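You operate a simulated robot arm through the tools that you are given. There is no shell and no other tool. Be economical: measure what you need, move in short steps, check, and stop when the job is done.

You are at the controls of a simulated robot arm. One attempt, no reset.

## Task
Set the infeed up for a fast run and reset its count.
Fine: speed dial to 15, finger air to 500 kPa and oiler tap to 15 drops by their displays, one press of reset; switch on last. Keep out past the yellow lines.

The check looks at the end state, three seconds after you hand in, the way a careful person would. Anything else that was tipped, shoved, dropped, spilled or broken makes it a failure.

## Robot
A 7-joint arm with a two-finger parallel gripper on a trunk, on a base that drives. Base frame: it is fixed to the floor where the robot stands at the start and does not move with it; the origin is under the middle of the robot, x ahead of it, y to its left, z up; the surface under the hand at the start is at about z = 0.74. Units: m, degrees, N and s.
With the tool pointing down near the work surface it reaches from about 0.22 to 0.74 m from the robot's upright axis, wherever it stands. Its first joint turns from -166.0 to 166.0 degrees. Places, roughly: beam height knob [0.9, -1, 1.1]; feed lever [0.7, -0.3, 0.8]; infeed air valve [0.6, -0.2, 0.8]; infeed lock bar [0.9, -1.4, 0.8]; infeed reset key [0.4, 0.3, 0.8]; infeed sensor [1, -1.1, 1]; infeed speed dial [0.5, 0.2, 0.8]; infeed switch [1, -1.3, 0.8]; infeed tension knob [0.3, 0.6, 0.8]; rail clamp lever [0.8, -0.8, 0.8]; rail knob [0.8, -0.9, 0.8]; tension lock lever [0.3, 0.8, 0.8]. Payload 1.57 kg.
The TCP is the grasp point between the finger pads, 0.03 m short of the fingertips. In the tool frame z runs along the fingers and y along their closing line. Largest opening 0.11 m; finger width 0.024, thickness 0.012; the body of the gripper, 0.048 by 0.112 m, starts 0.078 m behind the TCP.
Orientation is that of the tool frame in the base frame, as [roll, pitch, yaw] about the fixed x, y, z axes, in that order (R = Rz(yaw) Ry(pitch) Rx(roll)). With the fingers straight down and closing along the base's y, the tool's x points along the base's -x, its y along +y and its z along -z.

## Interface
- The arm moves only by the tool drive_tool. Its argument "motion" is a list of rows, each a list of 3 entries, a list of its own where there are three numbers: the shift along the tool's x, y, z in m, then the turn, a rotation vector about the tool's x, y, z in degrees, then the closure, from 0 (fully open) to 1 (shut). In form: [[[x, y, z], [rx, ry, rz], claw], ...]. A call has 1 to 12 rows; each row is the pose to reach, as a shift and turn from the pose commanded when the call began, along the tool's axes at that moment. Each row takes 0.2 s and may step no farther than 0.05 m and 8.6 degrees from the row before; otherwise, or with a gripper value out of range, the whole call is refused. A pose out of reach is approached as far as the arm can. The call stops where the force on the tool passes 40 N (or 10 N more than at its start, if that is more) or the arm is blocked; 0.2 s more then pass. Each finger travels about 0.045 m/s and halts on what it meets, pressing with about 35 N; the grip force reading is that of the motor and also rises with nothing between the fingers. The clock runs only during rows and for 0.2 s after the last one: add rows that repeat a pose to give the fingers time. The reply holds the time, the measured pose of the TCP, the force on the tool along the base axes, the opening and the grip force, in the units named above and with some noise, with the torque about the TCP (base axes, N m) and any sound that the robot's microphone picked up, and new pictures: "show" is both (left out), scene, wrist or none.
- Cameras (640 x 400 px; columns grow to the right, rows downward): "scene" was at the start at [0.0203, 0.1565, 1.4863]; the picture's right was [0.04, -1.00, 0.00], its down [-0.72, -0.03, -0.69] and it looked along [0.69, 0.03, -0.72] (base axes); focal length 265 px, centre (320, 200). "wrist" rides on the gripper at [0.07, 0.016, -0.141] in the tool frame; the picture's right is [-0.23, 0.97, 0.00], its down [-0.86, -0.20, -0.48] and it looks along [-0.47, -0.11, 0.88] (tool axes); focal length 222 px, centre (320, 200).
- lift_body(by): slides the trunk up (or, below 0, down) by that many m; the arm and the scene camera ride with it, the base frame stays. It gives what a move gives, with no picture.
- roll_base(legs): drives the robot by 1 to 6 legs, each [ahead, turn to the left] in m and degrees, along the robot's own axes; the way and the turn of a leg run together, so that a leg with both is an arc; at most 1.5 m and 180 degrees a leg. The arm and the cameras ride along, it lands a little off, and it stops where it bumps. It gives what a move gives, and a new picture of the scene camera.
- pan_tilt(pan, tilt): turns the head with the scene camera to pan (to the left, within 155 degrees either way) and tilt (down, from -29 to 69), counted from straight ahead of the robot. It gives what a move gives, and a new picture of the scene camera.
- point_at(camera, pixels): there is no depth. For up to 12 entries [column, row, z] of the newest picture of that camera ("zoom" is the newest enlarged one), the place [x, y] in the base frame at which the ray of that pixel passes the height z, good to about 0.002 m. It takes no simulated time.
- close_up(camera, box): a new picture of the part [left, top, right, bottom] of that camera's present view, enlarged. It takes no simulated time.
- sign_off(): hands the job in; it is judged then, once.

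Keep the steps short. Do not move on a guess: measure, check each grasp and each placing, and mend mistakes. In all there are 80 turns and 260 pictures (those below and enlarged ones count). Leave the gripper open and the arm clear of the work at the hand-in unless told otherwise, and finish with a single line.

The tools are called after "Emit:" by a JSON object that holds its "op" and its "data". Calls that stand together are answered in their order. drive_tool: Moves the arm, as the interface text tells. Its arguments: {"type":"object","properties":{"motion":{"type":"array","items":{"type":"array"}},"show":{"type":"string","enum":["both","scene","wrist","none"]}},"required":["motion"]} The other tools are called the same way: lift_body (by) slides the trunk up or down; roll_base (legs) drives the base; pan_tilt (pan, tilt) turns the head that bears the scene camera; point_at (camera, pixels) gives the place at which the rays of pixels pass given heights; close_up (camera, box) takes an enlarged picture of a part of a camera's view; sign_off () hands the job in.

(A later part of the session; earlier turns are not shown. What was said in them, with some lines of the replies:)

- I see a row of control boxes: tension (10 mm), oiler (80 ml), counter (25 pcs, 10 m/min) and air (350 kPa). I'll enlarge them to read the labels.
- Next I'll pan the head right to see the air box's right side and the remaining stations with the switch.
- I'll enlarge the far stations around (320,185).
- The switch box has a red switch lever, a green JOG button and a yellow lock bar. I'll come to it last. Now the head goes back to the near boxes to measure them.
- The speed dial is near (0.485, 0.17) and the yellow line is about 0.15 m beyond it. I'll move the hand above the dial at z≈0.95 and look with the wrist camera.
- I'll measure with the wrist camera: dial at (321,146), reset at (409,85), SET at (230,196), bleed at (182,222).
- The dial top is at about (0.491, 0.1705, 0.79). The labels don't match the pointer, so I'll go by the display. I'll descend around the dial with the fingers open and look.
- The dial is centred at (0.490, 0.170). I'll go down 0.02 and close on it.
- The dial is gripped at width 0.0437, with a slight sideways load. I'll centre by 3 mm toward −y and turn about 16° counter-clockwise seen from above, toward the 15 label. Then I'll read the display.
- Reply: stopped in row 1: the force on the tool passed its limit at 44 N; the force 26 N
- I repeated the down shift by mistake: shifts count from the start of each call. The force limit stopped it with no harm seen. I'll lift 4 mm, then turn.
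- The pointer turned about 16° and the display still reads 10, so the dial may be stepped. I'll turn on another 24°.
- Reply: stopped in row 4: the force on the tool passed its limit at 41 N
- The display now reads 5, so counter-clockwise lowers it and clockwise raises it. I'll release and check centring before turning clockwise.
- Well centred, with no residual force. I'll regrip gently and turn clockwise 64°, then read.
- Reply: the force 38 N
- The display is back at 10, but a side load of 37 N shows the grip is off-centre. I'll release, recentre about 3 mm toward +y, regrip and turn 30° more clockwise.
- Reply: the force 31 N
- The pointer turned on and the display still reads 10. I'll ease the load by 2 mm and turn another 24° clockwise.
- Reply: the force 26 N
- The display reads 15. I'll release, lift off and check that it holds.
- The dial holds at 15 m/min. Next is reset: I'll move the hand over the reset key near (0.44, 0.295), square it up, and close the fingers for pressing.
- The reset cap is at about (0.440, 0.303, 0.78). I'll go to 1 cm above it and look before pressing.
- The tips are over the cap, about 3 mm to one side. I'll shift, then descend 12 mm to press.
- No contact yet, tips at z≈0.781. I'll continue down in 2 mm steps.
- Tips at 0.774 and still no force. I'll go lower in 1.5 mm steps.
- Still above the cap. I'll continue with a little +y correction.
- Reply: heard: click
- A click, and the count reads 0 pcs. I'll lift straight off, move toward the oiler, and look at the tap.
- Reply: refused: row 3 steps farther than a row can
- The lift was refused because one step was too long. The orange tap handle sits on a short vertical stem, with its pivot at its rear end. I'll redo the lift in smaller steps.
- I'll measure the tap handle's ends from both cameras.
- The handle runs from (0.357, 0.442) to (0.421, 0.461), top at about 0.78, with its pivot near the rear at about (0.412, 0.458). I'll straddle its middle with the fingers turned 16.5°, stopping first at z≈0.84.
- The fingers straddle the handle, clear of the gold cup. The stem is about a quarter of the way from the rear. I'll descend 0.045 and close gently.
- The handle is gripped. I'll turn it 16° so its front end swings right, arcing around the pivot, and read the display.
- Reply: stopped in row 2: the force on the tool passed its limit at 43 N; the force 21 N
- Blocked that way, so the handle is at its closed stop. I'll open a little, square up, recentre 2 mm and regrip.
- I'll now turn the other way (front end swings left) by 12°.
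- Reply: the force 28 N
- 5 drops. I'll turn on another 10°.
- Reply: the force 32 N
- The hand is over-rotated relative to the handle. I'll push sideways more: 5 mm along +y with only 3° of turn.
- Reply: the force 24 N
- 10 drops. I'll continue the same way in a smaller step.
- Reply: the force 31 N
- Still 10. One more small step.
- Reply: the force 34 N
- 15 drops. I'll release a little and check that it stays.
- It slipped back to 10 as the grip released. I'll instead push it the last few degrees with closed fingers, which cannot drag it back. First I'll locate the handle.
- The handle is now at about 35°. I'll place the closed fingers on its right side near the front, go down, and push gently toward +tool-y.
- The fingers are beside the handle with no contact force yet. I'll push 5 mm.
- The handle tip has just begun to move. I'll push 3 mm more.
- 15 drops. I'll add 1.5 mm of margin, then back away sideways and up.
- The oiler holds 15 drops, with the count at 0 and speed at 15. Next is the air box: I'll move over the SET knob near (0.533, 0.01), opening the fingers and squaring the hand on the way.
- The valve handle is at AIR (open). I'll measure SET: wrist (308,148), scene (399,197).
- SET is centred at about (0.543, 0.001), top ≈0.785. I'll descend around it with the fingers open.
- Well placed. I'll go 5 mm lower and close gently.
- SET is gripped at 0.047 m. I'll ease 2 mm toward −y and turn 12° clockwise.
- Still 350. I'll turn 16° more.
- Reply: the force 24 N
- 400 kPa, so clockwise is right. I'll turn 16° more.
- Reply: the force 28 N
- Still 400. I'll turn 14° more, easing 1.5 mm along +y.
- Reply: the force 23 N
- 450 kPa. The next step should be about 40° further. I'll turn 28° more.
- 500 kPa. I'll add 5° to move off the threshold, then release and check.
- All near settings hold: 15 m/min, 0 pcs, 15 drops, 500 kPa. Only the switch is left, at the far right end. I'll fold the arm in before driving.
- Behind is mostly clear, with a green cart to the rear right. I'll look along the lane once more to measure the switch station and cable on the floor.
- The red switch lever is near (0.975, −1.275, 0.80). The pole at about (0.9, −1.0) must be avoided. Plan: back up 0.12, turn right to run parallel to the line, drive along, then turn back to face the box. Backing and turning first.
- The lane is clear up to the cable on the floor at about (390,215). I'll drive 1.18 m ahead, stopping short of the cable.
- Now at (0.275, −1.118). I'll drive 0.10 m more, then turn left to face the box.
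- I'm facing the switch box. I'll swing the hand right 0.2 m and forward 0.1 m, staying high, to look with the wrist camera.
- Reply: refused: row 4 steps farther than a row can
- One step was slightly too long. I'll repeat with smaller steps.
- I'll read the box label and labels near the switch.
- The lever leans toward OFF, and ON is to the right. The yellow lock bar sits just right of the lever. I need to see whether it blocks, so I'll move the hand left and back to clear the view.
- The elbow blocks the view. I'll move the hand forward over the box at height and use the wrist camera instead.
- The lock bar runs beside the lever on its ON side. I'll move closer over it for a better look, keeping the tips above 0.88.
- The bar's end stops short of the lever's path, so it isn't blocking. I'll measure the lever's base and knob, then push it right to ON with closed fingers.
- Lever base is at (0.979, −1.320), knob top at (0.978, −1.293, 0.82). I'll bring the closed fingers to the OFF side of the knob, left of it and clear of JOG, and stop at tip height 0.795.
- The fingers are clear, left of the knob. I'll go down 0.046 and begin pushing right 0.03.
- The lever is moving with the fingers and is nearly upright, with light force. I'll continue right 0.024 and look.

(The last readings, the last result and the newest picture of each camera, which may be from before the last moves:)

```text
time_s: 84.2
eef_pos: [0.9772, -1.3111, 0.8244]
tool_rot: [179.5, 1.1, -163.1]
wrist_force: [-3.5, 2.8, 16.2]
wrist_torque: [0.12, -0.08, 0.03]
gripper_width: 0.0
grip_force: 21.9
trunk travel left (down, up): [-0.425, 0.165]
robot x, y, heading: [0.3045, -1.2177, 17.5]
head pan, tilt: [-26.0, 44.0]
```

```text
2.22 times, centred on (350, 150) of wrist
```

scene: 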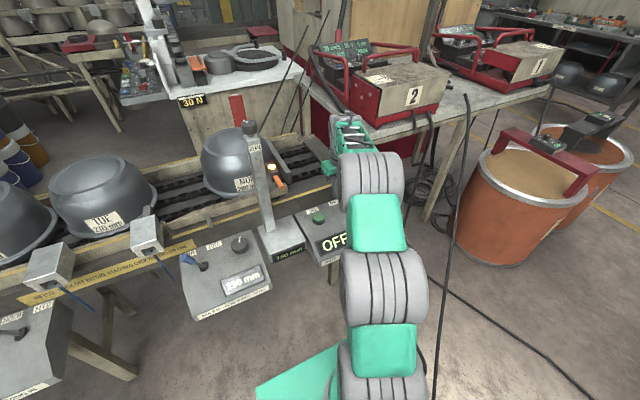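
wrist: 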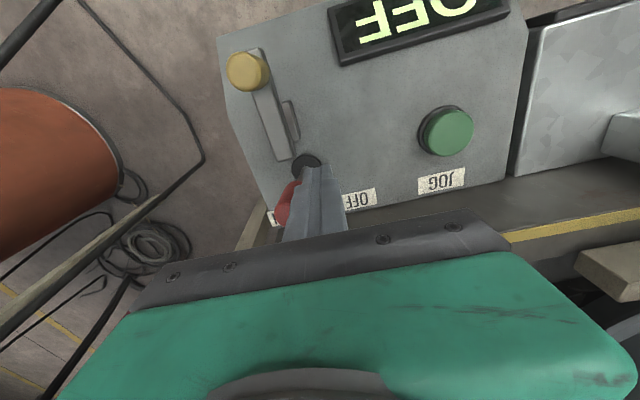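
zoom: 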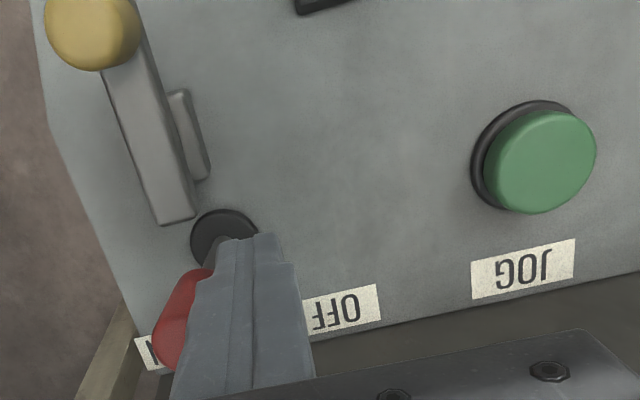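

The lever has passed upright and the finger is starting to ride on it (16 N up). I'll raise 10 mm and push the knob further.

Emit:
{"op": "drive_tool", "data": {"motion": [[[0, 0, -0.01], [0, 0, 0], 1], [[0, -0.007, -0.01], [0, 0, 0], 1], [[0, -0.014, -0.01], [0, 0, 0], 1]], "show": "wrist"}}

Emit:
{"op": "close_up", "data": {"camera": "wrist", "box": [220, 0, 480, 240]}}

```text
time_s: 85.0
eef_pos: [0.9814, -1.3233, 0.8316]
tool_rot: [179.6, 0.7, -163.2]
wrist_force: [-1.1, -0.1, 0.2]
wrist_torque: [0.0, -0.04, 0.01]
gripper_width: 0.0002
grip_force: 21.2
trunk travel left (down, up): [-0.425, 0.165]
robot x, y, heading: [0.3085, -1.2172, 17.8]
head pan, tilt: [-26.0, 44.0]
```

wrist: 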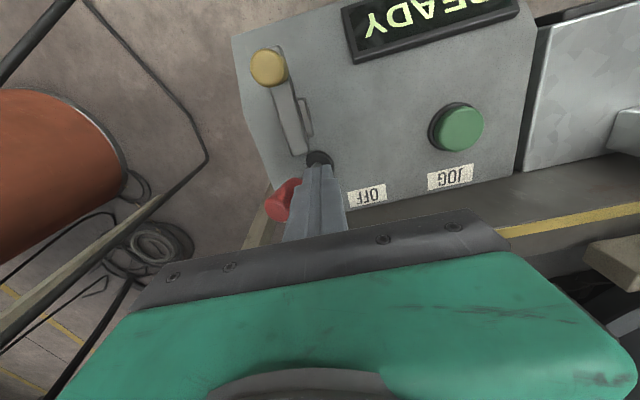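

```text
1.67 times, centred on (350, 120) of wrist
```

zoom: 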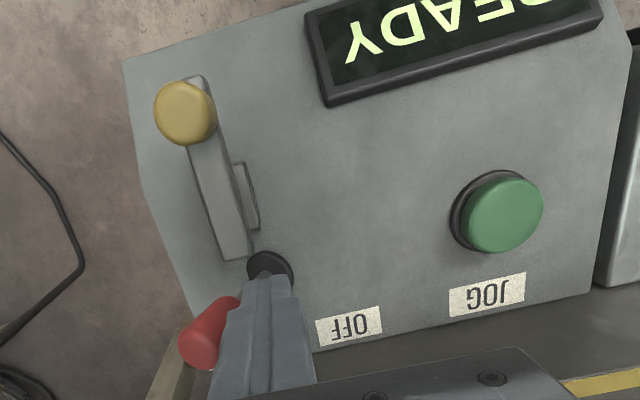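

The lever snapped to ON and the display reads READY. I'll back the fingers off left, lift straight up, retract and open.

Emit:
{"op": "drive_tool", "data": {"motion": [[[0, 0.008, 0], [0, 0, 0], 1], [[0, 0.008, -0.04], [0, 0, 0], 1], [[0, 0.008, -0.085], [0, 0, 0], 1], [[0, 0.008, -0.13], [0, 0, 0], 0.9], [[0.03, 0.008, -0.16], [0, 0, 0], 0.6], [[0.07, 0, -0.18], [0, 0, 0], 0.3], [[0.11, 0, -0.2], [0, 0, 0], 0], [[0.15, 0, -0.2], [0, 0, 0], 0], [[0.19, 0, -0.2], [0, 0, 0], 0], [[0.23, 0.01, -0.2], [0, 0, 0], 0], [[0.27, 0.03, -0.2], [0, 0, 0], 0], [[0.29, 0.07, -0.2], [0, 0, 0], 0]], "show": "none"}}

Emit:
{"op": "pan_tilt", "data": {"pan": -14, "tilt": 46}}

Emit:
{"op": "pan_tilt", "data": {"pan": 30, "tilt": 38}}

```text
time_s: 87.6
eef_pos: [0.6817, -1.3428, 1.0296]
tool_rot: [179.5, 0.7, -163.2]
wrist_force: [0.1, -0.9, 0.2]
wrist_torque: [0.02, 0.01, 0.0]
gripper_width: 0.1101
grip_force: 0.0
trunk travel left (down, up): [-0.425, 0.165]
robot x, y, heading: [0.305, -1.2134, 17.5]
head pan, tilt: [-26.0, 44.0]
```

```text
time_s: 88.3
eef_pos: [0.6813, -1.3428, 1.0283]
tool_rot: [179.5, 0.6, -163.2]
wrist_force: [0.9, 0.0, 0.1]
wrist_torque: [0.0, 0.0, -0.02]
gripper_width: 0.1102
grip_force: 0.1
trunk travel left (down, up): [-0.425, 0.165]
robot x, y, heading: [0.3058, -1.2153, 17.4]
head pan, tilt: [-14.0, 46.0]
```

scene: 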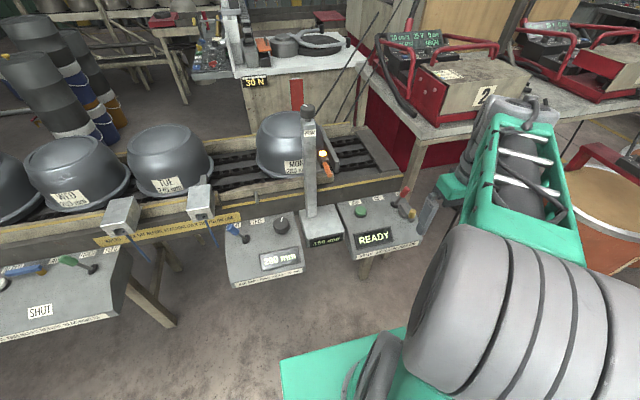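

```text
time_s: 89.4
eef_pos: [0.681, -1.3426, 1.0293]
tool_rot: [179.5, 0.7, -163.1]
wrist_force: [-0.6, 0.7, -0.9]
wrist_torque: [-0.01, -0.04, -0.04]
gripper_width: 0.1099
grip_force: 0.1
trunk travel left (down, up): [-0.425, 0.165]
robot x, y, heading: [0.3072, -1.2122, 17.3]
head pan, tilt: [30.0, 38.0]
5 turns are left
```

scene: 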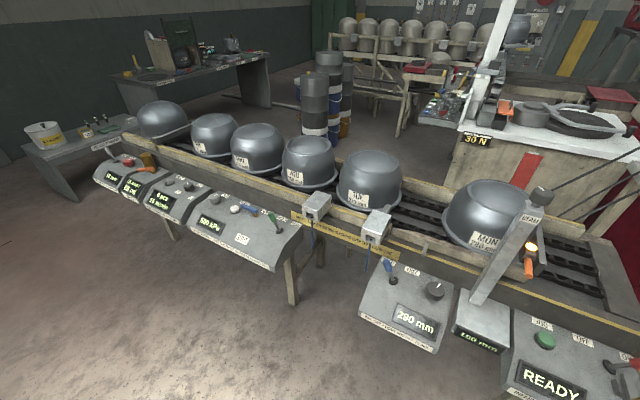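

READY is shown and the arm is clear. I'll do a last enlarged check of the left displays before handing in.

Emit:
{"op": "close_up", "data": {"camera": "scene", "box": [85, 140, 305, 280]}}

Emit:
{"op": "close_up", "data": {"camera": "scene", "box": [90, 145, 190, 220]}}

```text
2.86 times, centred on (195, 210) of scene
```

zoom: 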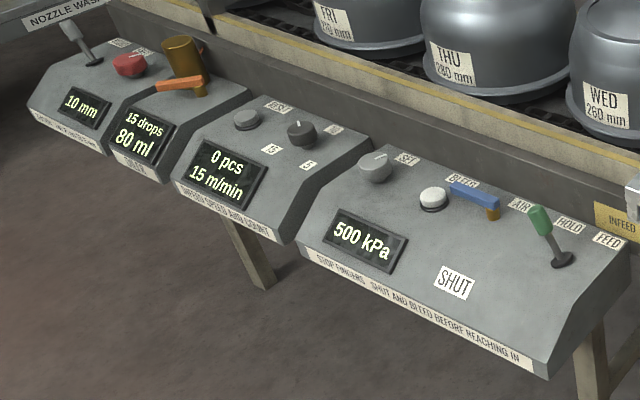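

```text
5.33 times, centred on (140, 182) of scene
4 turns are left
```

zoom: 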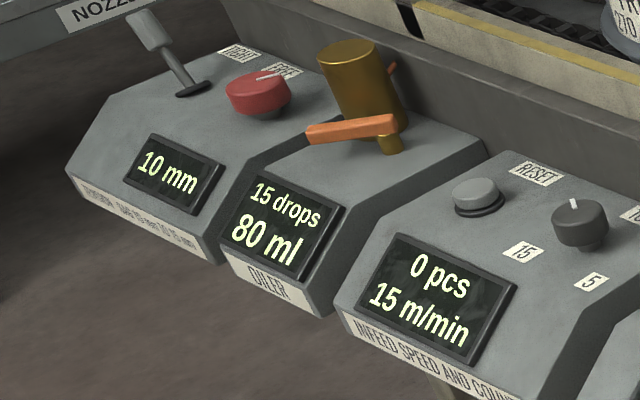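

All displays are right: 15 m/min, 0 pcs, 15 drops, 500 kPa and READY. Handing in.

Emit:
{"op": "sign_off", "data": {}}

```text
The job is handed in.
```

The infeed is set for the fast run: displays read 15 m/min, 500 kPa, 15 drops and 0 pcs after one reset press, and the switch went on last (READY), with the hand kept short of the yellow lines.
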